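You operate a simulated robot arm through the tools that you are given. There is no shell and no other tool. Be economical: measure what you need, move in short steps, check, and stop when the job is done.

You run a simulated robot arm. Do the job below in one go: nothing can be reset, and whatever is moved stays where it is left.

## Task
Put the green tub on the lid plate of the trough away on the deck beside the back filter. Then take the short white filter and put it on the deck under the back cyclone. Then take the tin from the top of the steel bench by the sieve and put it on the lid plate of the trough. The order counts. Set down upright: tin.

The check looks at the end state, three seconds after you hand in, the way a careful person would. Anything else that was tipped, shoved, dropped, spilled or broken makes it a failure. Lids that push on must go on centred and level and be pressed home; caps that screw on are set level and turned clockwise until they are tight.

## Robot
A 7-joint arm with a two-finger parallel gripper on a trunk, on a base that drives. Base frame: it is fixed to the floor where the robot stands at the start and does not move with it; the origin is under the middle of the robot, x ahead of it, y to its left, z up; the surface under the hand at the start is at about z = 480. Lengths are in mm, angles in degrees, forces in N, time in s.
With the tool pointing down near the work surface it reaches from about 340 to 760 mm from the robot's upright axis, wherever it stands. Its first joint turns from -115.0 to 115.0 degrees. Places, roughly: deck beside the back filter (59x15 cm) [7440, -1500, 960]; deck under the back cyclone (61x18 cm) [7460, -2160, 960]; green tub (15x15x12 cm) [500, 200, 500]; lid plate of the trough [400, -100, 500]; short white filter [7500, -1000, 250]; tin [3500, -2000, 500]. Payload 3.91 kg.
Tool frame: the origin (TCP) lies between the finger pads and is the grasp point; the fingertips stand 30 mm ahead of it; z points along the fingers, y is the line along which they close. Largest opening 110 mm; finger width 20, thickness 10; the body of the gripper, 48 by 112 mm, starts 55 mm behind the TCP.
Orientation is that of the tool frame in the base frame, as a unit quaternion [x, y, z, w]. With the fingers straight down and closing along the base's y, the tool's x points along the base's -x, its y along +y and its z along -z.

## Interface
- The arm moves only by the tool apply_moves. Its argument "targets" is a list of rows, each an object of numbers (a shift or turn left out is 0, a gripper value left out holds the last): "rx", "ry", "rz": the turn, a rotation vector about the tool's x, y, z in degrees; "x", "y", "z": the shift along the tool's x, y, z in mm; "fingers": the closure, from 0 (fully open) to 1 (shut). In form: [{"rx": .., "ry": .., "rz": .., "x": .., "y": .., "z": .., "fingers": ..}, ...]. A call has 1 to 12 rows; each row shifts and turns the commanded pose from where the row before left it, along the tool's axes as they then stand. Rows are played at 5 a second. More than 50 mm and 8.6 degrees between two rows, or a gripper value outside its range, and nothing of the call is played. Where a pose cannot be reached the arm comes as near as it can. A force on the tool above 40 N (or 10 N above the force at the start of the call, whichever is more), or a blocked arm, ends the call early, and 0.2 s more pass. Each finger travels about 108 mm/s and halts on what it meets, pressing with about 24 N; the grip force reading is that of the motor and also rises with nothing between the fingers. The clock runs only during rows and for 0.2 s after the last one: add rows that do not move to give the fingers time. The reply holds the time, the measured pose of the TCP, the force on the tool along the base axes, the opening and the grip force, in the units named above and with some noise, with the torque about the TCP (base axes, N m) and any sound that the robot's microphone picked up.
- Cameras (640 x 400 px; columns grow to the right, rows downward): "scene" is now at [-8, 127.7, 1261.2]; the picture's right is [-0.44, -0.90, 0.00], its down [-0.83, 0.41, -0.38] and it looks along [0.34, -0.17, -0.93] (base axes); focal length 263 px, centre (320, 200). "wrist" rides on the gripper at [72, 17, -103] in the tool frame; the picture's right is [-0.23, 0.97, 0.00], its down [-0.76, -0.18, -0.62] and it looks along [-0.61, -0.14, 0.78] (tool axes); focal length 222 px, centre (320, 200). There is no depth. A picture from a camera that has moved, and an enlarged one, comes with that camera's place and axes in the base frame and with its lens.
- capture(camera): a new picture of that camera. It takes no simulated time.
- raise_lower(by): slides the trunk up (or, below 0, down) by that many mm; the arm and the scene camera ride with it, the base frame stays. It gives what a move gives, with no picture.
- roll_base(legs): drives the robot by 1 to 6 legs, each [ahead, turn to the left] in mm and degrees, along the robot's own axes; the way and the turn of a leg run together, so that a leg with both is an arc; at most 1500 mm and 180 degrees a leg. The arm and the cameras ride along, it lands a little off, and it stops where it bumps. It gives what a move gives.
- head_to(pan, tilt): turns the head with the scene camera to pan (to the left, within 155 degrees either way) and tilt (down, from -29 to 69), counted from straight ahead of the robot. It gives what a move gives.
- zoom(camera, box): a new picture of the part [left, top, right, bottom] of that camera's present view, enlarged. It takes no simulated time.
- finish_job(): hands the job in; it is judged then, once.

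Work in short steps. Places have to be worked out from the pictures, the camera data and where the tool is seen: move nearer, look again, correct. Check each grasp and each placing, and mend what went wrong. You have 165 turns and 112 pictures in all, those below and enlarged ones among them. Open the gripper and draw the arm clear of the work before you hand the job in, unless the task says otherwise; then end with one line.

The tools are called after "Emit:" as a command line: name --argument value ..., lists and objects as JSON in quotes. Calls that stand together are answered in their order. apply_moves: Moves the arm, as the interface text tells. Its arguments: {"type":"object","properties":{"targets":{"type":"array"}},"required":["targets"]} The other tools are called the same way: raise_lower (by) slides the trunk up or down; roll_base (legs) drives the base; head_to (pan, tilt) turns the head that bears the scene camera; capture (camera) takes a picture; zoom (camera, box) takes an enlarged picture of a part of a camera's view; finish_job () hands the job in.

At the start:

```text
t: 0.0
ee_pos: [360.4, 304.3, 749.3]
tool_rot: [0.0, 1.0, 0.0, 0.0]
wrist_force: [0.3, -0.6, 0.0]
ft_torque: [0.03, 0.0, 0.01]
opening: 110.0
finger_force: 0.1
trunk travel left (down, up): [-400.0, 590.0]
robot x, y, heading: [3.3, 1.9, -0.1]
head pan, tilt: [-26.0, 67.9]
```

scene: 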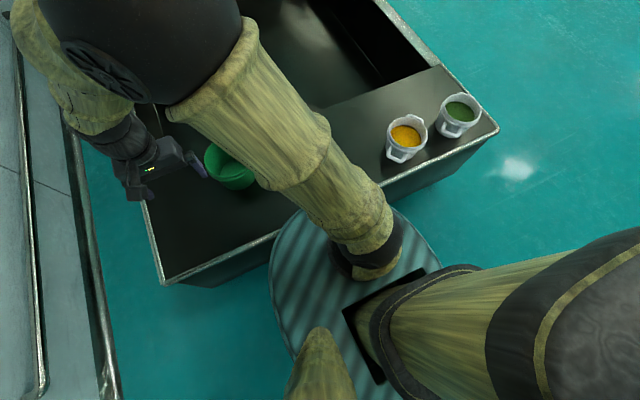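
wrist: 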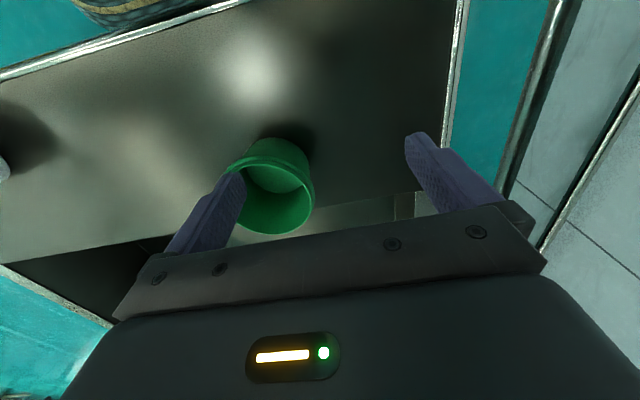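

The tub sits under the hand on the lid plate. I'll look closer at it and around with the head.

Emit:
zoom --camera "wrist" --box '[160, 90, 400, 240]'

Emit:
zoom --camera "scene" --box '[120, 50, 520, 300]'

```text
2.67 times, centred on (280, 165) of wrist
camera zoom: at [288.2, 319.5, 852.1], right [0.23, 0.97, 0.0], down [0.76, -0.18, 0.62], along [0.61, -0.14, -0.78], focal length 592 px, centre (427, 293)
```

zoom: 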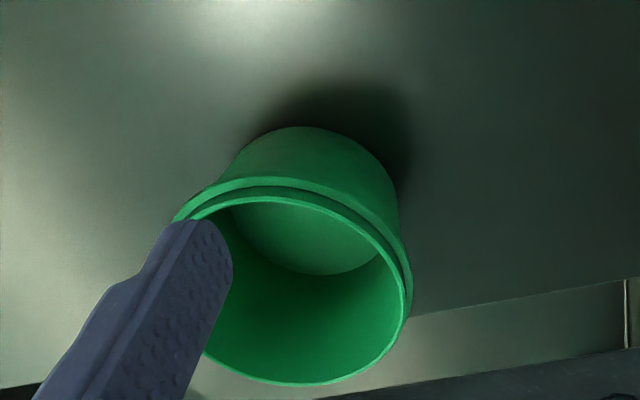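

```text
1.60 times, centred on (320, 175) of scene
camera zoom: at [-8.0, 127.7, 1261.2], right [-0.44, -0.9, 0.0], down [-0.83, 0.41, -0.38], along [0.34, -0.17, -0.93], focal length 421 px, centre (320, 240)
```

zoom: 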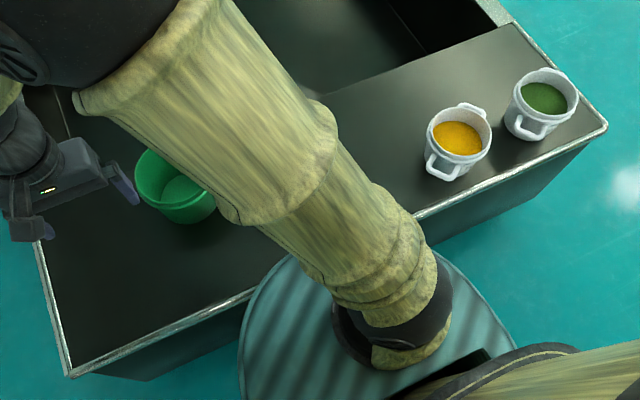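

The tub's rim centre is at about [470,200], about 137 mm across, rim at about z=600. Before gripping, I'll look toward the far deck to decide on a grip side.

Emit:
head_to --pan -14 --tilt 8

Emit:
capture --camera "scene"

Emit:
zoom --camera "scene" --box '[240, 110, 400, 210]'

```text
t: 1.3
ee_pos: [360.6, 303.9, 750.6]
tool_rot: [0.0, 1.0, 0.001, 0.0]
wrist_force: [0.1, -0.4, 0.0]
ft_torque: [-0.02, 0.03, -0.02]
opening: 110.2
finger_force: 0.1
trunk travel left (down, up): [-400.0, 590.0]
robot x, y, heading: [2.2, 0.0, 0.0]
head pan, tilt: [-14.0, 8.0]
```

```text
107 pictures are left
camera scene: at [30.5, 130.3, 1347.3], right [-0.24, -0.97, 0.0], down [-0.14, 0.03, -0.99], along [0.96, -0.24, -0.14], focal length 263 px, centre (320, 200)
```

scene: 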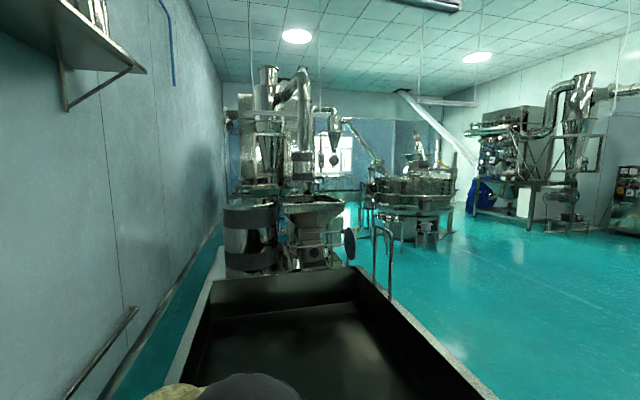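

```text
4.00 times, centred on (320, 160) of scene
camera zoom: at [30.5, 130.3, 1347.3], right [-0.24, -0.97, 0.0], down [-0.14, 0.03, -0.99], along [0.96, -0.24, -0.14], focal length 1052 px, centre (320, 360)
```

zoom: 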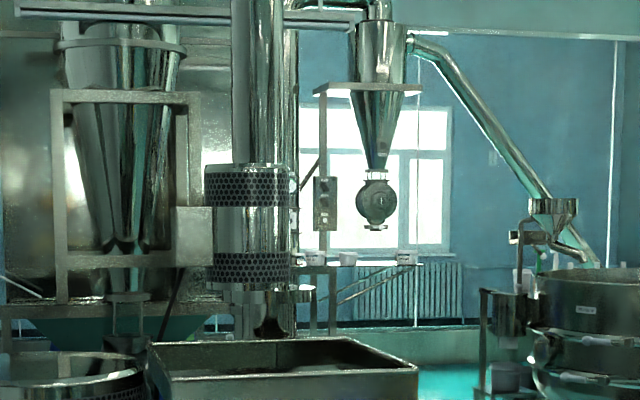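

The decks are far at the back wall. I'll grip the tub by its near wall (closing along x), so first turn the hand 90°.

Emit:
apply_moves --targets '[{"rz": 8.2}, {"rz": 8.2}, {"rz": 8.2}, {"rz": 8.2}, {"rz": 8.2}, {"rz": 8.2}, {"rz": 8.2}, {"rz": 8.2}, {"rz": 8.2}, {"rz": 8.2}, {"rz": 8.0}, {}]'

Emit:
head_to --pan 25 --tilt 60

Emit:
capture --camera "wrist"

Emit:
capture --camera "scene"

```text
t: 3.9
ee_pos: [361.0, 303.3, 749.2]
tool_rot: [0.708, 0.706, 0.001, 0.0]
wrist_force: [0.1, 0.2, -0.5]
ft_torque: [0.02, 0.0, -0.01]
opening: 110.2
finger_force: 0.0
trunk travel left (down, up): [-400.0, 590.0]
robot x, y, heading: [0.8, -4.4, -0.2]
head pan, tilt: [-14.0, 8.0]
```

```text
t: 5.1
ee_pos: [359.4, 303.4, 749.6]
tool_rot: [0.707, 0.707, 0.0, 0.0]
wrist_force: [-0.2, 0.2, 0.1]
ft_torque: [-0.03, 0.01, -0.01]
opening: 110.2
finger_force: 0.0
trunk travel left (down, up): [-400.0, 590.0]
robot x, y, heading: [-3.2, 0.7, 0.1]
head pan, tilt: [25.0, 60.0]
```

```text
105 pictures are left
camera wrist: at [377.7, 374.9, 852.0], right [0.97, -0.23, 0.0], down [-0.18, -0.76, 0.62], along [-0.14, -0.61, -0.78], focal length 222 px, centre (320, 200)
```

wrist: 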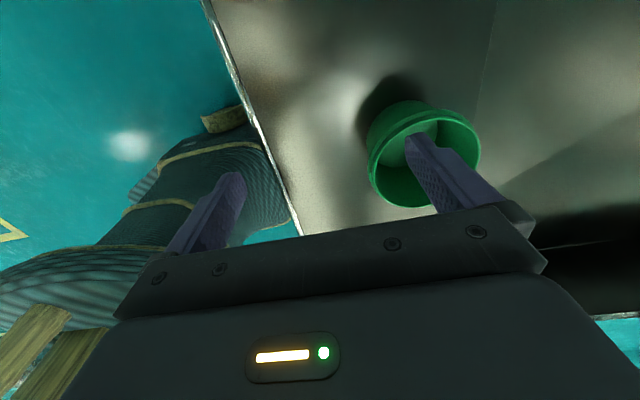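

```text
104 pictures are left
camera scene: at [1.1, 180.9, 1269.7], right [0.42, -0.91, 0.0], down [-0.78, -0.37, -0.5], along [0.45, 0.21, -0.87], focal length 263 px, centre (320, 200)
```

scene: 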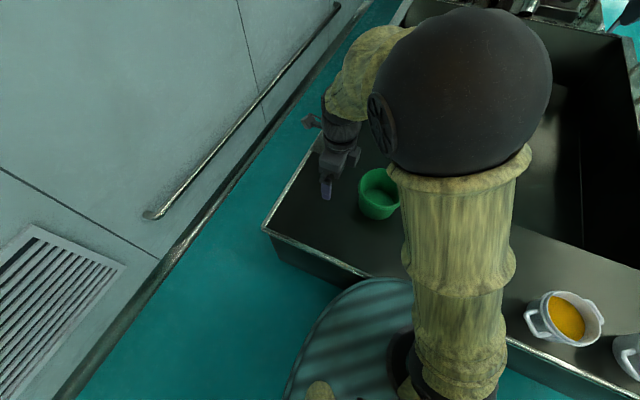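

Centre is at about [470,203] from two more views, so the near wall is near x≈406. I'll move over it and down to 680, then look.

Emit:
apply_moves --targets '[{"x": -35, "y": 15}, {"x": -35, "y": 15}, {"x": -30, "y": 16}, {"z": 40}, {"z": 35}, {}]'

Emit:
capture --camera "wrist"

```text
t: 6.5
ee_pos: [406.7, 202.8, 674.7]
tool_rot: [0.707, 0.707, -0.001, 0.0]
wrist_force: [0.0, -0.4, -0.8]
ft_torque: [-0.02, 0.02, 0.04]
opening: 110.2
finger_force: 0.1
trunk travel left (down, up): [-400.0, 590.0]
robot x, y, heading: [0.6, -1.5, -0.1]
head pan, tilt: [25.0, 60.0]
```

```text
103 pictures are left
camera wrist: at [424.1, 274.4, 777.0], right [0.97, -0.23, 0.0], down [-0.18, -0.76, 0.62], along [-0.14, -0.61, -0.78], focal length 222 px, centre (320, 200)
```

wrist: 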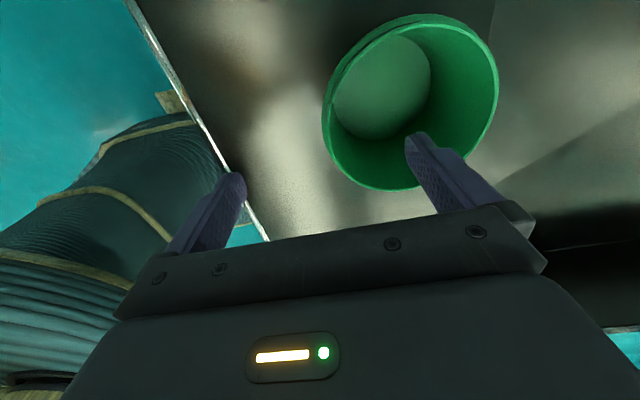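

The rim runs from about x=414 to 542, with centre y≈210. I'll shift to x=418 and lower to 595.

Emit:
apply_moves --targets '[{"x": 7, "y": 11}, {"z": 40}, {"z": 40}, {}]'

Emit:
capture --camera "wrist"

Emit:
zoom --camera "scene" --box '[260, 100, 420, 250]'

```text
t: 7.5
ee_pos: [417.3, 209.5, 593.8]
tool_rot: [0.707, 0.707, 0.0, 0.0]
wrist_force: [-0.9, -0.1, 0.0]
ft_torque: [0.01, 0.02, 0.02]
opening: 110.0
finger_force: 0.0
trunk travel left (down, up): [-400.0, 590.0]
robot x, y, heading: [1.3, 0.1, -0.2]
head pan, tilt: [25.0, 60.0]
```

```text
102 pictures are left
camera wrist: at [435.5, 282.1, 696.7], right [0.97, -0.23, 0.0], down [-0.18, -0.76, 0.62], along [-0.14, -0.61, -0.78], focal length 222 px, centre (320, 200)
```

wrist: 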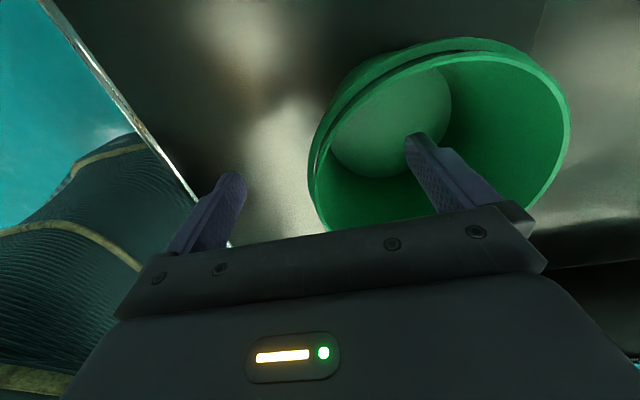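

```text
2.67 times, centred on (340, 175) of scene
camera zoom: at [1.3, 181.1, 1269.7], right [0.42, -0.91, 0.0], down [-0.79, -0.37, -0.5], along [0.45, 0.21, -0.87], focal length 701 px, centre (267, 267)
```

zoom: 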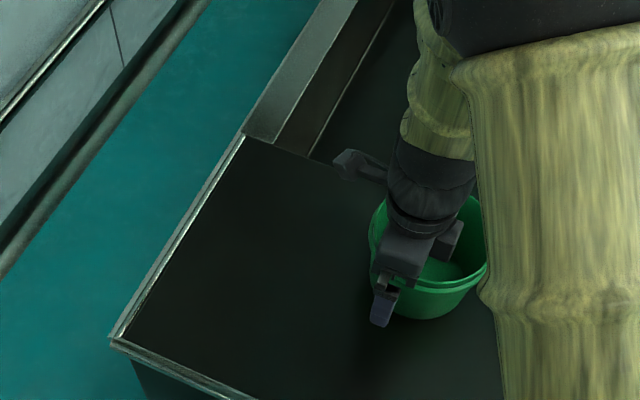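

The inner finger is inside the tub and the outer one outside. I'll lower 8 more and close on the wall.

Emit:
apply_moves --targets '[{"z": 8}, {"fingers": 0.5}, {"fingers": 0.75}, {"fingers": 0.9}, {"fingers": 1}, {}, {}]'

Emit:
capture --camera "wrist"

```text
t: 9.1
ee_pos: [418.1, 210.7, 587.9]
tool_rot: [0.707, 0.707, 0.001, 0.0]
wrist_force: [1.5, 2.7, 8.1]
ft_torque: [0.71, -0.89, 0.1]
opening: 4.0
finger_force: 24.3
trunk travel left (down, up): [-400.0, 590.0]
robot x, y, heading: [-1.6, 1.7, -0.3]
head pan, tilt: [25.0, 60.0]
```

```text
100 pictures are left
camera wrist: at [435.2, 282.2, 689.6], right [0.97, -0.23, 0.0], down [-0.18, -0.76, 0.62], along [-0.14, -0.61, -0.78], focal length 222 px, centre (320, 200)
```

wrist: 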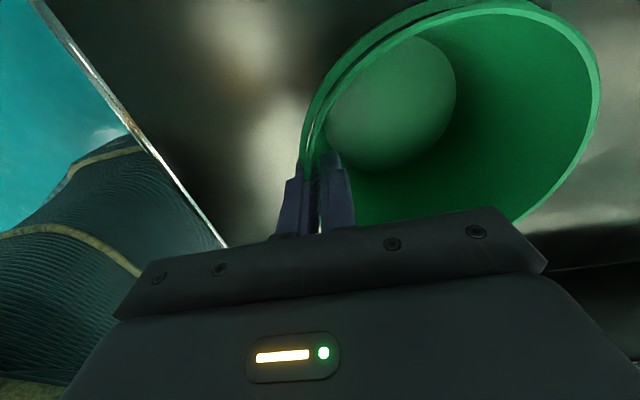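

I've gripped a 4 mm wall. Lifting now.

Emit:
apply_moves --targets '[{"z": -10}, {"z": -20}, {"z": -40}, {"z": -40}, {"z": -45}, {}, {}]'

Emit:
capture --camera "scene"

Emit:
capture --camera "wrist"

```text
t: 10.7
ee_pos: [416.6, 210.4, 741.9]
tool_rot: [0.707, 0.707, 0.0, 0.0]
wrist_force: [-0.2, -0.1, -0.4]
ft_torque: [0.04, 0.1, 0.0]
opening: 2.4
finger_force: 23.9
trunk travel left (down, up): [-400.0, 590.0]
robot x, y, heading: [-2.4, -1.5, 0.1]
head pan, tilt: [25.0, 60.0]
```

```text
99 pictures are left
camera scene: at [1.2, 181.0, 1269.7], right [0.42, -0.91, 0.0], down [-0.79, -0.37, -0.5], along [0.45, 0.21, -0.87], focal length 263 px, centre (320, 200)
```

scene: 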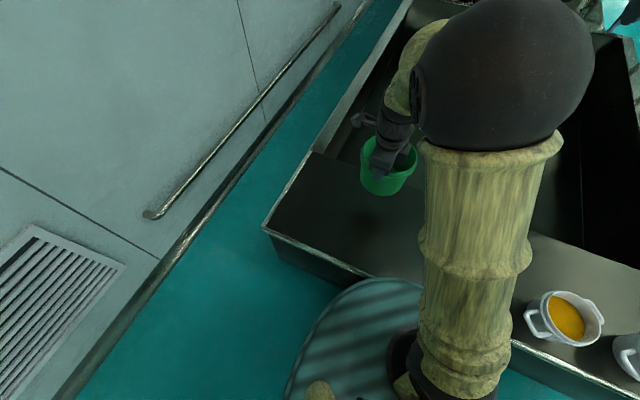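

```text
98 pictures are left
camera wrist: at [435.1, 281.4, 843.9], right [0.97, -0.23, 0.0], down [-0.18, -0.76, 0.62], along [-0.14, -0.61, -0.78], focal length 222 px, centre (320, 200)
```

wrist: 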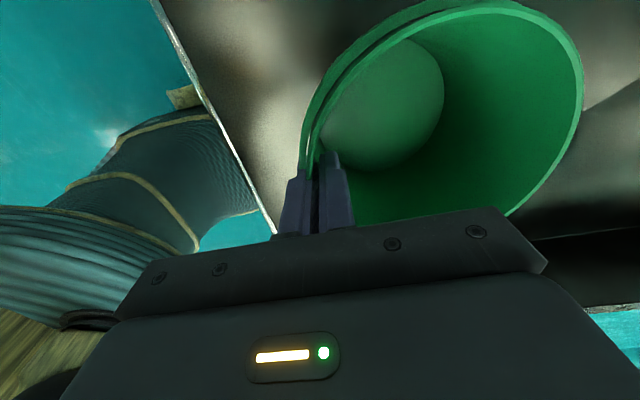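

The tub is held. I'll raise the trunk for clearance over the cups and deck height, and look to the right and behind.

Emit:
raise_lower --by 370

Emit:
head_to --pan -75 --tilt 20

Emit:
capture --camera "scene"

Emit:
head_to --pan -150 --tilt 35

Emit:
capture --camera "scene"

Emit:
head_to --pan -25 --tilt 15

Emit:
capture --camera "scene"

```text
t: 14.3
ee_pos: [417.4, 210.5, 1112.0]
tool_rot: [0.707, 0.707, 0.0, 0.0]
wrist_force: [-0.1, -0.3, -0.5]
ft_torque: [0.02, 0.09, 0.03]
opening: 2.4
finger_force: 24.0
trunk travel left (down, up): [-770.0, 220.0]
robot x, y, heading: [0.1, 1.6, -0.1]
head pan, tilt: [25.0, 60.0]
```

```text
t: 16.1
ee_pos: [417.2, 210.2, 1110.0]
tool_rot: [0.707, 0.707, 0.001, 0.0]
wrist_force: [0.7, 0.2, -1.1]
ft_torque: [0.01, 0.06, -0.04]
opening: 2.6
finger_force: 23.9
trunk travel left (down, up): [-770.0, 220.0]
robot x, y, heading: [-2.1, 1.6, -0.1]
head pan, tilt: [-75.0, 20.0]
```

```text
97 pictures are left
camera scene: at [-34.9, 62.9, 1697.8], right [-0.97, -0.26, 0.0], down [-0.09, 0.33, -0.94], along [0.24, -0.91, -0.34], focal length 263 px, centre (320, 200)
```

scene: 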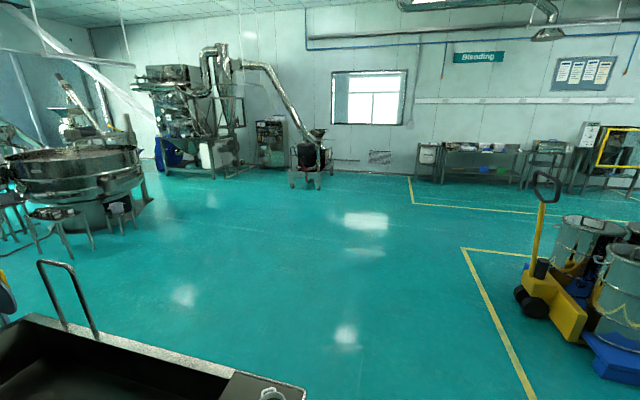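

```text
t: 17.5
ee_pos: [418.1, 210.7, 1111.2]
tool_rot: [0.707, 0.707, 0.0, 0.001]
wrist_force: [-0.3, 0.3, -1.9]
ft_torque: [0.02, 0.02, -0.02]
opening: 2.3
finger_force: 23.9
trunk travel left (down, up): [-770.0, 220.0]
robot x, y, heading: [2.0, 3.3, 0.2]
head pan, tilt: [-150.0, 35.0]
```

```text
96 pictures are left
camera scene: at [-135.3, 108.7, 1674.0], right [-0.5, 0.87, 0.0], down [0.5, 0.29, -0.82], along [-0.71, -0.41, -0.57], focal length 263 px, centre (320, 200)
```

scene: 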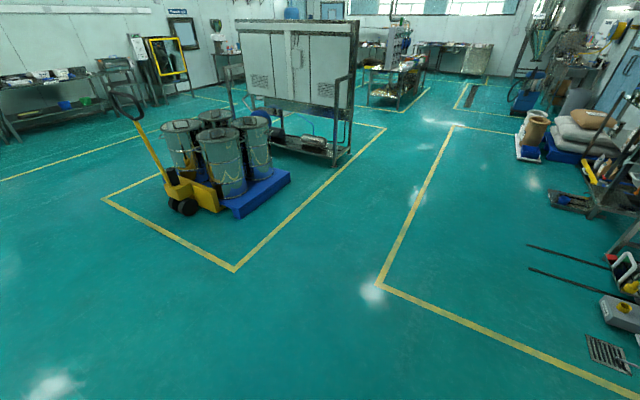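

```text
t: 19.6
ee_pos: [417.4, 209.8, 1111.9]
tool_rot: [0.707, 0.707, 0.001, 0.0]
wrist_force: [0.5, -0.1, -1.7]
ft_torque: [0.01, 0.12, 0.0]
opening: 2.5
finger_force: 23.8
trunk travel left (down, up): [-770.0, 220.0]
robot x, y, heading: [-0.5, -1.1, -0.1]
head pan, tilt: [-25.0, 15.0]
```

```text
95 pictures are left
camera scene: at [25.5, 113.3, 1706.0], right [-0.42, -0.91, 0.0], down [-0.23, 0.11, -0.97], along [0.88, -0.41, -0.26], focal length 263 px, centre (320, 200)
```

scene: 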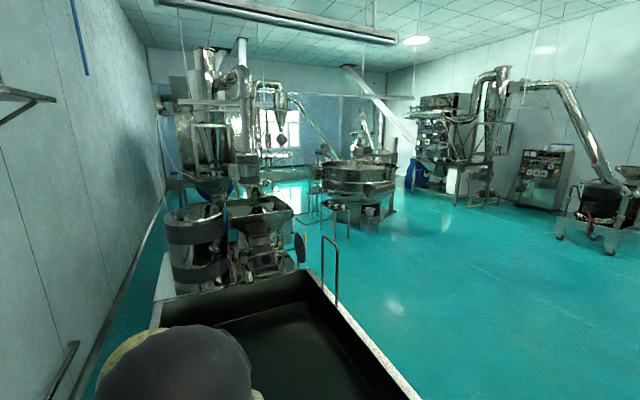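

The floor behind and to the right is open. I'll back off, drive right past the trough, then turn ahead again and look toward the gap by the sieve.

Emit:
roll_base --legs '[[-300, 0], [0, -90], [1450, 0], [0, 80], [1400, 0]]'

Emit:
head_to --pan 5 --tilt 20

Emit:
capture --camera "scene"

```text
t: 48.3
ee_pos: [1516.7, -1543.5, 1111.7]
tool_rot: [0.765, 0.644, 0.0, 0.0]
wrist_force: [-0.1, -0.6, -1.0]
ft_torque: [0.06, 0.08, 0.01]
opening: 2.6
finger_force: 23.3
trunk travel left (down, up): [-770.0, 220.0]
robot x, y, heading: [1066.6, -1682.6, -9.5]
head pan, tilt: [-25.0, 15.0]
```

```text
t: 49.2
ee_pos: [1515.0, -1544.0, 1110.9]
tool_rot: [0.765, 0.644, 0.0, 0.0]
wrist_force: [-0.2, 0.0, -1.5]
ft_torque: [0.04, 0.08, 0.01]
opening: 2.4
finger_force: 24.3
trunk travel left (down, up): [-770.0, 220.0]
robot x, y, heading: [1064.6, -1682.7, -9.7]
head pan, tilt: [5.0, 20.0]
```

```text
94 pictures are left
camera scene: at [1128.5, -1527.3, 1697.8], right [-0.08, -1.0, 0.0], down [-0.34, 0.03, -0.94], along [0.94, -0.08, -0.34], focal length 263 px, centre (320, 200)
```

scene: 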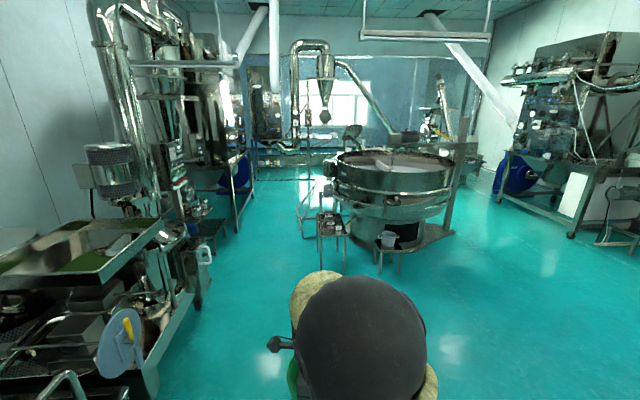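

The gap between the left machines and the sieve bench runs from y≈-560 to -1580. I'll zoom toward the back decks.

Emit:
zoom --camera "scene" --box '[230, 80, 390, 180]'

```text
4.00 times, centred on (310, 130) of scene
camera zoom: at [1128.5, -1527.3, 1697.8], right [-0.08, -1.0, 0.0], down [-0.34, 0.03, -0.94], along [0.94, -0.08, -0.34], focal length 1052 px, centre (360, 480)
```

zoom: 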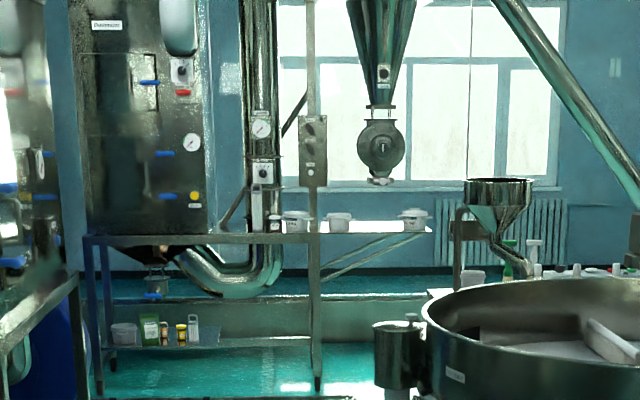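

The whole back deck is visible, with spare space between its items. I'll drive through the gap along y≈-1100.

Emit:
roll_base --legs '[[0, 28.3], [1000, 0], [829, 0], [0, -18.6], [1000, 0]]'

Emit:
capture --camera "scene"

```text
t: 69.0
ee_pos: [4211.9, -871.5, 1112.0]
tool_rot: [0.704, 0.71, 0.0, 0.0]
wrist_force: [0.5, -0.9, -0.7]
ft_torque: [0.0, 0.07, 0.02]
opening: 2.4
finger_force: 24.2
trunk travel left (down, up): [-770.0, 220.0]
robot x, y, heading: [3798.0, -1081.7, 0.7]
head pan, tilt: [5.0, 20.0]
```

```text
92 pictures are left
camera scene: at [3829.0, -923.1, 1697.8], right [0.1, -1.0, 0.0], down [-0.34, -0.03, -0.94], along [0.94, 0.09, -0.34], focal length 263 px, centre (320, 200)
```

scene: 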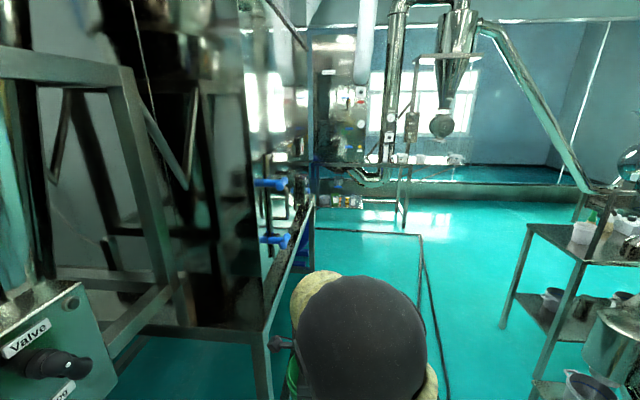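

Margin on the left is about 200 mm. I'll check what the dark line on the floor ahead is.

Emit:
zoom --camera "scene" --box '[300, 130, 500, 260]'

```text
3.08 times, centred on (400, 195) of scene
camera zoom: at [3829.0, -923.1, 1697.8], right [0.1, -1.0, 0.0], down [-0.34, -0.03, -0.94], along [0.94, 0.09, -0.34], focal length 809 px, centre (74, 215)
```

zoom: 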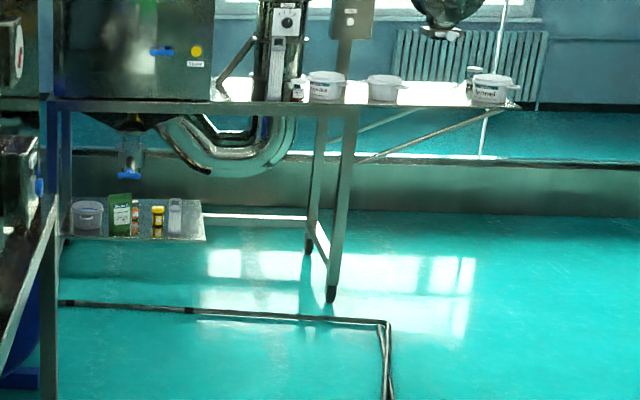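

I'll advance another metre and look down at it.

Emit:
roll_base --legs '[[900, -1]]'

Emit:
head_to --pan -8 --tilt 25

Emit:
capture --camera "scene"

```text
t: 74.5
ee_pos: [5120.7, -876.9, 1111.9]
tool_rot: [0.71, 0.704, -0.001, 0.0]
wrist_force: [0.6, -0.3, -1.6]
ft_torque: [0.06, 0.09, -0.03]
opening: 2.5
finger_force: 23.8
trunk travel left (down, up): [-770.0, 220.0]
robot x, y, heading: [4696.8, -1082.3, -0.6]
head pan, tilt: [5.0, 20.0]
```

```text
t: 75.3
ee_pos: [5119.7, -876.5, 1111.8]
tool_rot: [0.709, 0.705, 0.0, -0.001]
wrist_force: [0.9, 0.6, -1.5]
ft_torque: [0.02, 0.08, 0.01]
opening: 2.5
finger_force: 23.9
trunk travel left (down, up): [-770.0, 220.0]
robot x, y, heading: [4699.8, -1086.8, -0.2]
head pan, tilt: [-8.0, 25.0]
```

```text
90 pictures are left
camera scene: at [4734.4, -943.9, 1689.8], right [-0.15, -0.99, 0.0], down [-0.42, 0.06, -0.91], along [0.9, -0.13, -0.42], focal length 263 px, centre (320, 200)
```

scene: 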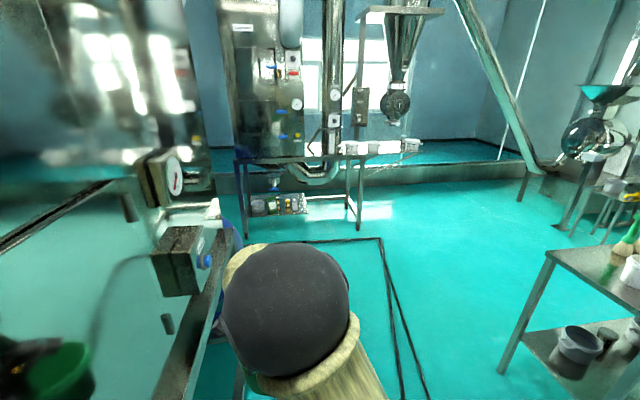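

Those are floor lines, flat. I'll drive diagonally to about (6150,-1450), facing the deck.

Emit:
roll_base --legs '[[0, -13.5], [1490, 0], [0, 13.7]]'

Emit:
head_to --pan 0 --tilt 28

Emit:
capture --camera "scene"

Emit:
zoom --camera "scene" --box '[200, 80, 440, 230]'

```text
t: 86.1
ee_pos: [6569.4, -1253.0, 1110.4]
tool_rot: [0.714, 0.701, -0.001, 0.001]
wrist_force: [0.5, -0.7, -1.8]
ft_torque: [0.04, 0.05, 0.02]
opening: 2.4
finger_force: 24.2
trunk travel left (down, up): [-770.0, 220.0]
robot x, y, heading: [6146.2, -1455.9, -1.1]
head pan, tilt: [-8.0, 25.0]
```

```text
t: 86.8
ee_pos: [6569.5, -1254.2, 1111.6]
tool_rot: [0.714, 0.7, 0.0, 0.0]
wrist_force: [0.7, 0.2, -0.9]
ft_torque: [0.01, 0.09, 0.01]
opening: 2.3
finger_force: 23.8
trunk travel left (down, up): [-770.0, 220.0]
robot x, y, heading: [6144.7, -1455.3, -1.0]
head pan, tilt: [0.0, 28.0]
```

```text
89 pictures are left
camera scene: at [6181.6, -1303.2, 1685.0], right [-0.02, -1.0, 0.0], down [-0.47, 0.01, -0.88], along [0.88, -0.02, -0.47], focal length 263 px, centre (320, 200)
```

scene: 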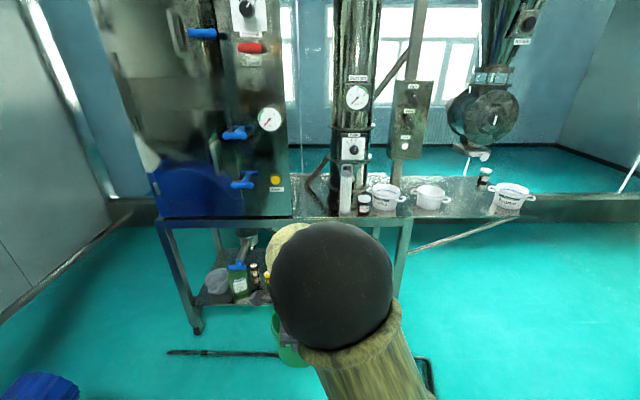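

```text
2.67 times, centred on (320, 155) of scene
camera zoom: at [6181.6, -1303.2, 1685.0], right [-0.02, -1.0, 0.0], down [-0.47, 0.01, -0.88], along [0.88, -0.02, -0.47], focal length 701 px, centre (320, 320)
```

zoom: 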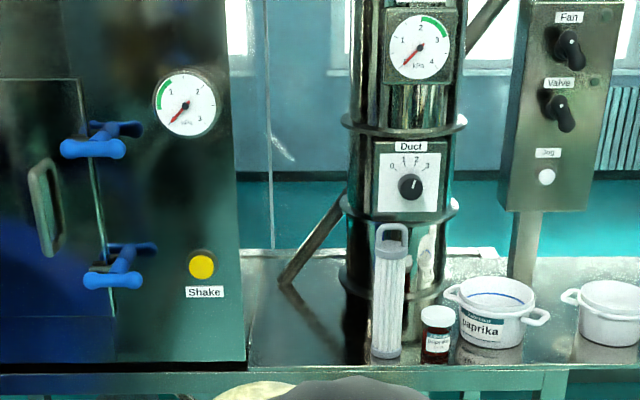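

The free stretch of deck is between the cabinet (y≈-1186) and the tall filter (y≈-1462). I aim the tub at [7440,-1312]. Driving up 600 mm first.

Emit:
roll_base --legs '[[600, 1]]'

Emit:
head_to --pan 5 --tilt 45

Emit:
capture --camera "scene"

Emit:
capture --camera "wrist"

```text
t: 90.7
ee_pos: [7159.0, -1251.6, 1111.9]
tool_rot: [0.708, 0.706, -0.001, 0.0]
wrist_force: [-0.2, 0.9, -1.9]
ft_torque: [0.02, 0.1, -0.01]
opening: 2.7
finger_force: 23.8
trunk travel left (down, up): [-770.0, 220.0]
robot x, y, heading: [6737.6, -1462.0, -0.3]
head pan, tilt: [0.0, 28.0]
```

```text
t: 91.5
ee_pos: [7157.8, -1252.8, 1111.7]
tool_rot: [0.708, 0.706, 0.0, 0.001]
wrist_force: [-0.3, 0.2, -1.4]
ft_torque: [0.0, 0.08, 0.03]
opening: 2.1
finger_force: 24.3
trunk travel left (down, up): [-770.0, 220.0]
robot x, y, heading: [6737.6, -1459.3, -0.2]
head pan, tilt: [5.0, 45.0]
```

```text
87 pictures are left
camera scene: at [6762.5, -1301.2, 1659.2], right [0.09, -1.0, 0.0], down [-0.7, -0.06, -0.71], along [0.7, 0.06, -0.71], focal length 263 px, centre (320, 200)
```

scene: 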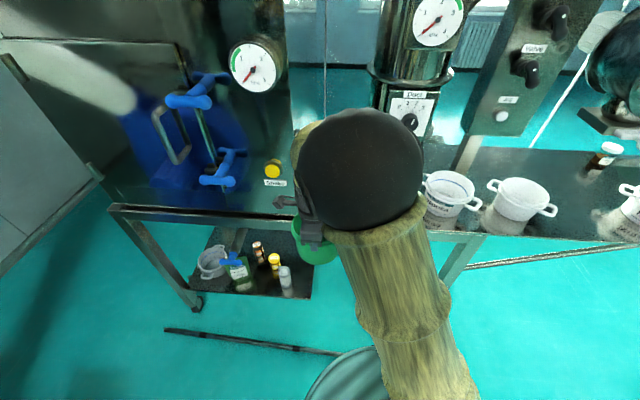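

```text
86 pictures are left
camera wrist: at [7176.2, -1180.7, 1213.7], right [0.97, -0.23, 0.0], down [-0.18, -0.76, 0.62], along [-0.14, -0.61, -0.78], focal length 222 px, centre (320, 200)
```

wrist: 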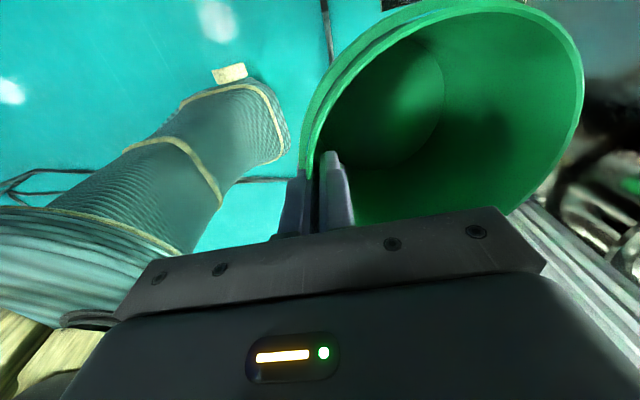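

I'll move the tub right to y=-1312 (clear of the cabinet), then drive 100 mm closer and look again.

Emit:
apply_moves --targets '[{"x": -30}, {"x": -30}, {}]'

Emit:
roll_base --legs '[[110, 0]]'

Emit:
head_to --pan 30 --tilt 45

Emit:
capture --camera "scene"

Emit:
capture --camera "wrist"

```text
t: 92.3
ee_pos: [7158.6, -1311.8, 1111.6]
tool_rot: [0.708, 0.706, 0.0, 0.0]
wrist_force: [-0.5, 0.7, -1.4]
ft_torque: [0.04, 0.05, 0.01]
opening: 2.4
finger_force: 24.2
trunk travel left (down, up): [-770.0, 220.0]
robot x, y, heading: [6739.5, -1461.0, -0.1]
head pan, tilt: [5.0, 45.0]
```

```text
t: 93.6
ee_pos: [7269.1, -1312.4, 1111.1]
tool_rot: [0.708, 0.706, 0.0, -0.001]
wrist_force: [0.4, 0.7, -1.7]
ft_torque: [0.03, 0.08, -0.02]
opening: 2.5
finger_force: 23.8
trunk travel left (down, up): [-770.0, 220.0]
robot x, y, heading: [6848.6, -1459.4, 0.1]
head pan, tilt: [5.0, 45.0]
```

```text
t: 94.5
ee_pos: [7267.9, -1313.2, 1110.6]
tool_rot: [0.708, 0.706, 0.0, 0.0]
wrist_force: [-0.1, -0.1, -1.1]
ft_torque: [-0.01, 0.1, 0.0]
opening: 2.8
finger_force: 23.7
trunk travel left (down, up): [-770.0, 220.0]
robot x, y, heading: [6850.6, -1460.2, -0.0]
head pan, tilt: [30.0, 45.0]
```

```text
85 pictures are left
camera scene: at [6862.3, -1267.8, 1659.2], right [0.5, -0.87, 0.0], down [-0.61, -0.35, -0.71], along [0.61, 0.35, -0.71], focal length 263 px, centre (320, 200)
```

scene: 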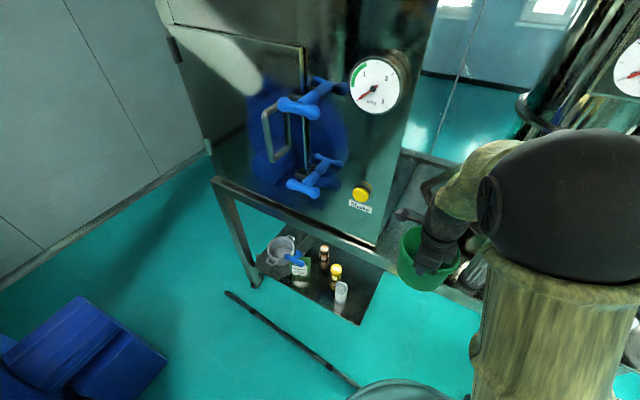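

```text
84 pictures are left
camera wrist: at [7285.7, -1241.6, 1213.6], right [0.97, -0.23, 0.0], down [-0.18, -0.76, 0.62], along [-0.14, -0.61, -0.78], focal length 222 px, centre (320, 200)
```

wrist: 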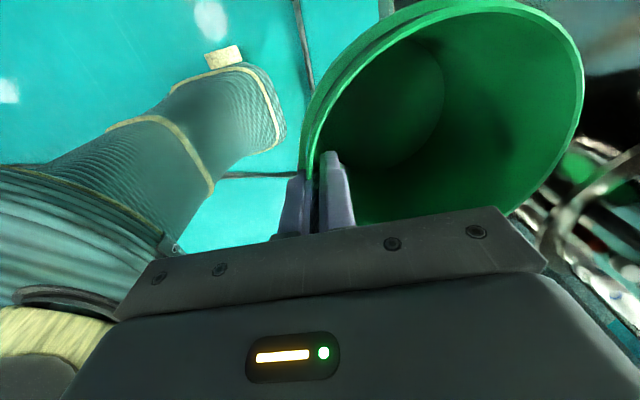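

Emit:
zoom --camera "scene" --box '[340, 130, 520, 310]'

```text
2.22 times, centred on (430, 220) of scene
camera zoom: at [6862.3, -1267.8, 1659.2], right [0.5, -0.87, 0.0], down [-0.61, -0.35, -0.71], along [0.61, 0.35, -0.71], focal length 584 px, centre (76, 156)
```

zoom: 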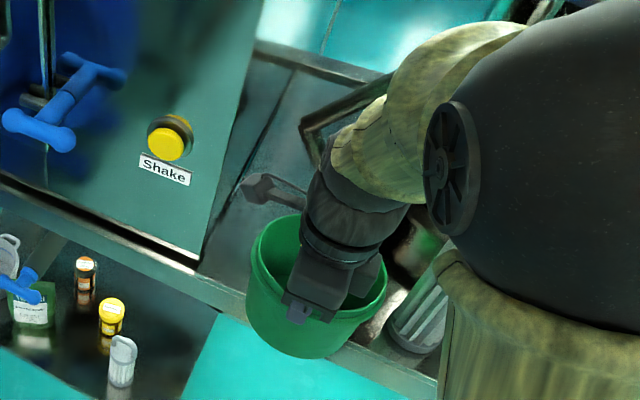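

Clearances look fine on both sides. I'll move forward 112 mm over the deck at this height and recheck.

Emit:
apply_moves --targets '[{"y": 40}, {"y": 40}, {"y": 32}, {}]'

Emit:
zoom --camera "scene" --box '[360, 120, 560, 320]'

Emit:
capture --camera "wrist"

```text
t: 95.5
ee_pos: [7379.5, -1313.5, 1112.7]
tool_rot: [0.708, 0.706, -0.001, -0.001]
wrist_force: [-0.4, 0.2, -1.0]
ft_torque: [0.01, 0.09, -0.01]
opening: 2.4
finger_force: 24.0
trunk travel left (down, up): [-770.0, 220.0]
robot x, y, heading: [6849.9, -1458.6, -0.0]
head pan, tilt: [30.0, 45.0]
```

```text
2.00 times, centred on (460, 220) of scene
camera zoom: at [6861.5, -1267.8, 1659.2], right [0.5, -0.87, 0.0], down [-0.61, -0.35, -0.71], along [0.61, 0.35, -0.71], focal length 526 px, centre (40, 160)
```

zoom: 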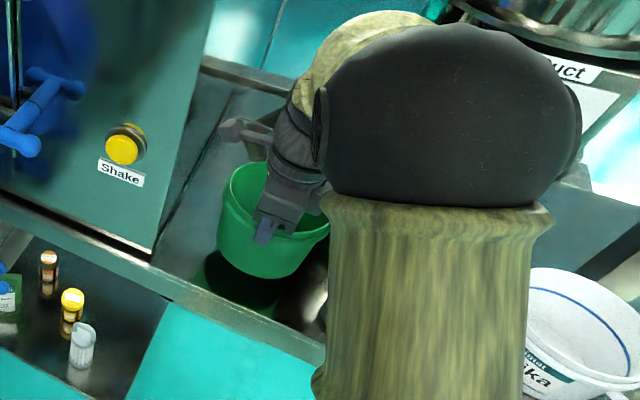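

```text
81 pictures are left
camera wrist: at [7396.8, -1241.6, 1214.2], right [0.97, -0.23, 0.0], down [-0.18, -0.76, 0.62], along [-0.14, -0.61, -0.78], focal length 222 px, centre (320, 200)
```

wrist: 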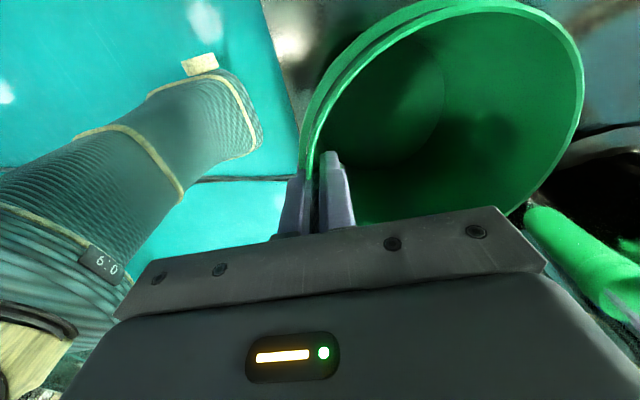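

The tub is over the deck with its rim clear. Lowering in small steps toward contact.

Emit:
apply_moves --targets '[{"z": 15}, {"z": 10}, {}]'

Emit:
apply_moves --targets '[{"z": 5}, {"z": 3}, {}]'

Emit:
apply_moves --targets '[{"z": 3}, {"z": 3}, {}]'

```text
t: 96.3
ee_pos: [7380.4, -1312.5, 1086.3]
tool_rot: [0.708, 0.706, 0.0, 0.001]
wrist_force: [0.3, 0.0, -2.0]
ft_torque: [0.0, 0.1, 0.01]
opening: 2.5
finger_force: 23.5
trunk travel left (down, up): [-770.0, 220.0]
robot x, y, heading: [6851.6, -1464.0, 0.2]
head pan, tilt: [30.0, 45.0]
```

```text
t: 97.1
ee_pos: [7381.0, -1313.1, 1077.9]
tool_rot: [0.708, 0.706, 0.0, 0.0]
wrist_force: [-0.3, 0.0, -1.4]
ft_torque: [0.01, 0.07, 0.03]
opening: 2.3
finger_force: 23.9
trunk travel left (down, up): [-770.0, 220.0]
robot x, y, heading: [6853.1, -1459.2, -0.2]
head pan, tilt: [30.0, 45.0]
```

```text
t: 97.9
ee_pos: [7380.4, -1313.4, 1073.3]
tool_rot: [0.708, 0.706, 0.0, 0.001]
wrist_force: [-1.6, -0.1, 6.4]
ft_torque: [0.07, -0.54, 0.03]
opening: 2.5
finger_force: 23.7
trunk travel left (down, up): [-770.0, 220.0]
robot x, y, heading: [6852.5, -1461.3, -0.2]
head pan, tilt: [30.0, 45.0]
```

Contact at 1073 on the far edge. I'll press 3 mm more and open.

Emit:
apply_moves --targets '[{"z": 3}, {}, {"fingers": 0.9}, {"fingers": 0.7}, {"fingers": 0.5}, {"fingers": 0.4}, {}]'

Emit:
capture --camera "wrist"

```text
t: 99.5
ee_pos: [7379.7, -1313.0, 1069.6]
tool_rot: [0.708, 0.706, 0.0, 0.0]
wrist_force: [-0.3, -0.5, 0.1]
ft_torque: [0.02, 0.02, -0.01]
opening: 65.9
finger_force: 0.0
trunk travel left (down, up): [-770.0, 220.0]
robot x, y, heading: [6850.4, -1461.1, -0.1]
head pan, tilt: [30.0, 45.0]
```

```text
80 pictures are left
camera wrist: at [7397.6, -1241.9, 1172.1], right [0.97, -0.23, 0.0], down [-0.18, -0.76, 0.62], along [-0.14, -0.61, -0.78], focal length 222 px, centre (320, 200)
```

wrist: 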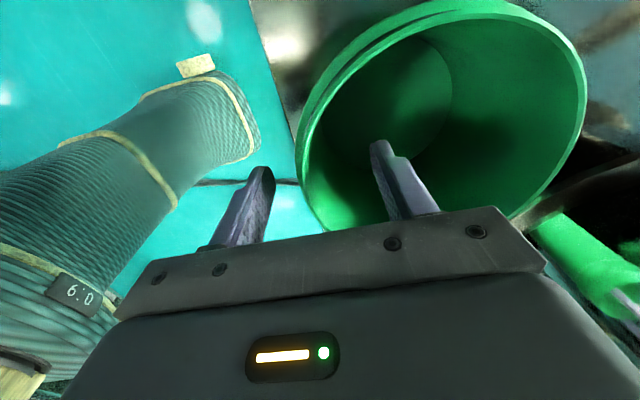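

Released. Raise straight up, retract and view the tub.

Emit:
apply_moves --targets '[{"z": -40}, {"z": -40}, {"z": -40}, {"y": -45}, {"y": -45}, {"y": -40}, {}]'

Emit:
roll_base --legs '[[-250, 0]]'

Emit:
head_to --pan 20 --tilt 40

Emit:
capture --camera "scene"

```text
t: 101.1
ee_pos: [7251.5, -1314.5, 1188.6]
tool_rot: [0.708, 0.706, 0.0, 0.0]
wrist_force: [0.9, -0.1, 0.4]
ft_torque: [0.0, -0.01, -0.02]
opening: 65.8
finger_force: 0.1
trunk travel left (down, up): [-770.0, 220.0]
robot x, y, heading: [6850.0, -1460.0, -0.1]
head pan, tilt: [30.0, 45.0]
```

```text
t: 103.1
ee_pos: [6997.8, -1313.7, 1191.0]
tool_rot: [0.707, 0.707, 0.0, 0.0]
wrist_force: [-0.2, 0.5, -0.6]
ft_torque: [-0.01, 0.0, 0.0]
opening: 65.9
finger_force: 0.1
trunk travel left (down, up): [-770.0, 220.0]
robot x, y, heading: [6599.2, -1459.3, -0.2]
head pan, tilt: [30.0, 45.0]
```

```text
t: 103.8
ee_pos: [6998.7, -1314.0, 1189.3]
tool_rot: [0.707, 0.707, -0.001, 0.001]
wrist_force: [-0.2, -0.1, -0.6]
ft_torque: [0.03, 0.0, 0.03]
opening: 66.2
finger_force: 0.0
trunk travel left (down, up): [-770.0, 220.0]
robot x, y, heading: [6597.0, -1459.5, -0.1]
head pan, tilt: [20.0, 40.0]
```

```text
79 pictures are left
camera scene: at [6620.9, -1279.0, 1666.4], right [0.34, -0.94, 0.0], down [-0.6, -0.22, -0.77], along [0.72, 0.26, -0.64], focal length 263 px, centre (320, 200)
```

scene: 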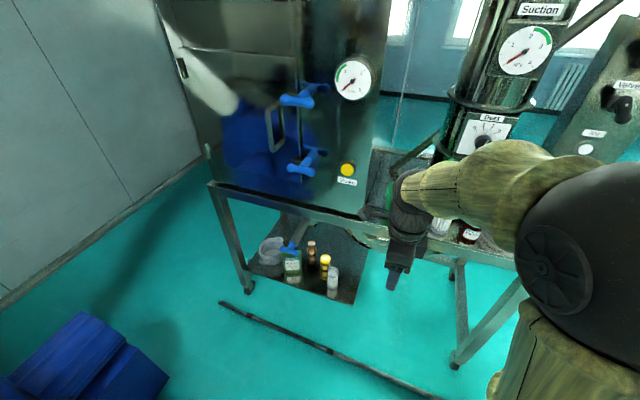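

Now the filter on the lower shelf. Zooming on it.

Emit:
zoom --camera "scene" --box '[240, 210, 400, 310]'

```text
4.00 times, centred on (320, 260) of scene
camera zoom: at [6620.9, -1279.0, 1666.4], right [0.34, -0.94, 0.0], down [-0.6, -0.22, -0.77], along [0.72, 0.26, -0.64], focal length 1052 px, centre (320, -40)
```

zoom: 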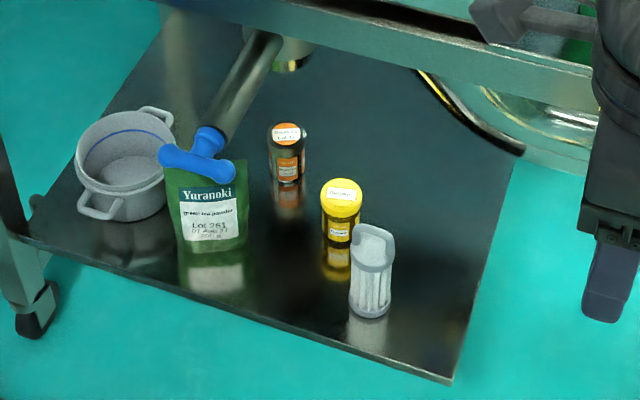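

The filter stands at about [7471,-1054], about 57 mm wide, with the yellow jar behind-left at [7532,-985]. I'll approach it with the hand horizontal. First turn the hand another 90° about z.

Emit:
apply_moves --targets '[{"rz": 8.2}, {"rz": 8.2}, {"rz": 8.2}, {"rz": 8.2}, {"rz": 8.2}, {"rz": 8.2}, {"rz": 8.2}, {"rz": 8.2}, {"rz": 8.2}, {"rz": 8.2}, {"rz": 8.0}, {}]'

Emit:
roll_base --legs '[[-150, 0]]'

Emit:
capture --camera "wrist"

```text
t: 106.4
ee_pos: [6999.3, -1313.7, 1190.5]
tool_rot: [1.0, -0.002, 0.0, 0.0]
wrist_force: [-0.1, -0.5, -0.4]
ft_torque: [0.03, -0.01, 0.02]
opening: 65.9
finger_force: 0.0
trunk travel left (down, up): [-770.0, 220.0]
robot x, y, heading: [6600.8, -1460.6, -0.3]
head pan, tilt: [20.0, 40.0]
```

```text
t: 107.9
ee_pos: [6849.1, -1312.9, 1190.5]
tool_rot: [1.0, 0.0, 0.0, 0.0]
wrist_force: [0.1, 0.3, 0.1]
ft_torque: [-0.03, -0.04, 0.0]
opening: 66.0
finger_force: 0.0
trunk travel left (down, up): [-770.0, 220.0]
robot x, y, heading: [6448.9, -1458.6, -0.2]
head pan, tilt: [20.0, 40.0]
```

```text
77 pictures are left
camera wrist: at [6921.8, -1331.1, 1292.7], right [-0.23, -0.97, 0.0], down [-0.76, 0.18, 0.62], along [-0.61, 0.14, -0.78], focal length 222 px, centre (320, 200)
```

wrist: 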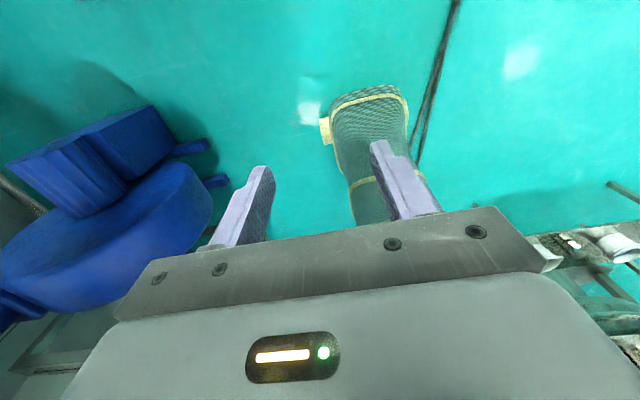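

Now pitch the hand forward to horizontal (+90 about tool y), holding the TCP.

Emit:
apply_moves --targets '[{"ry": 8.2}, {"ry": 8.2}, {"ry": 8.2}, {"ry": 8.2}, {"ry": 8.2}, {"ry": 8.2}, {"ry": 8.2}, {"ry": 8.2}, {"ry": 8.2}, {"ry": 8.2}, {"ry": 8.0}, {}]'

Emit:
capture --camera "scene"

```text
t: 110.5
ee_pos: [6907.4, -1257.9, 1222.9]
tool_rot: [0.707, 0.0, 0.707, 0.0]
wrist_force: [0.4, -0.4, -0.7]
ft_torque: [0.01, 0.0, -0.04]
opening: 66.1
finger_force: 0.1
out of reach, approached as far as the arm can: row 6, 7, 8, 9, 10, 11
trunk travel left (down, up): [-770.0, 220.0]
robot x, y, heading: [6450.7, -1461.3, 0.1]
head pan, tilt: [20.0, 40.0]
```

```text
76 pictures are left
camera scene: at [6471.0, -1279.1, 1666.5], right [0.34, -0.94, 0.0], down [-0.6, -0.22, -0.77], along [0.72, 0.26, -0.64], focal length 263 px, centre (320, 200)
```

scene: 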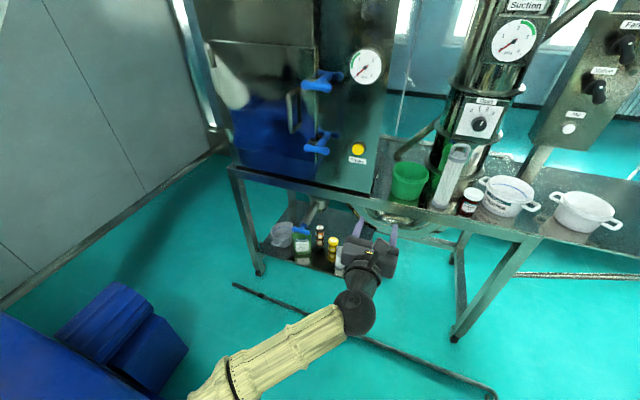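

The tub stands upright beside the tall filter. The hand is horizontal now. I'll extend forward to a comfortable reach.

Emit:
apply_moves --targets '[{"z": 40}, {"z": 40}, {"z": 40}, {"z": 40}, {"z": 40}, {}]'

Emit:
raise_lower --by -760

Emit:
capture --camera "scene"

Emit:
capture --camera "wrist"

```text
t: 111.9
ee_pos: [7106.4, -1256.9, 1222.8]
tool_rot: [0.707, 0.0, 0.707, 0.001]
wrist_force: [0.2, -0.4, 0.0]
ft_torque: [0.01, 0.0, -0.02]
opening: 66.0
finger_force: 0.0
trunk travel left (down, up): [-770.0, 220.0]
robot x, y, heading: [6449.9, -1459.8, 0.3]
head pan, tilt: [20.0, 40.0]
```

```text
refused: -760 is not a number from -400 to 400
```

```text
75 pictures are left
camera scene: at [6470.7, -1278.9, 1666.4], right [0.34, -0.94, 0.0], down [-0.6, -0.22, -0.77], along [0.72, 0.26, -0.64], focal length 263 px, centre (320, 200)
```

scene: 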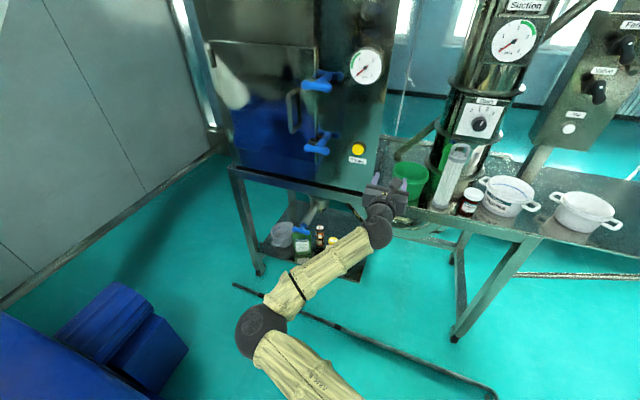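

```text
74 pictures are left
camera wrist: at [7003.8, -1274.8, 1294.0], right [0.0, -0.97, -0.23], down [-0.62, 0.18, -0.76], along [0.78, 0.14, -0.61], focal length 222 px, centre (320, 200)
```

wrist: 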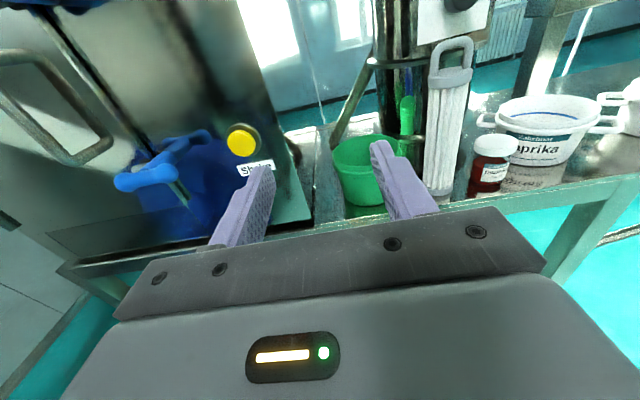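

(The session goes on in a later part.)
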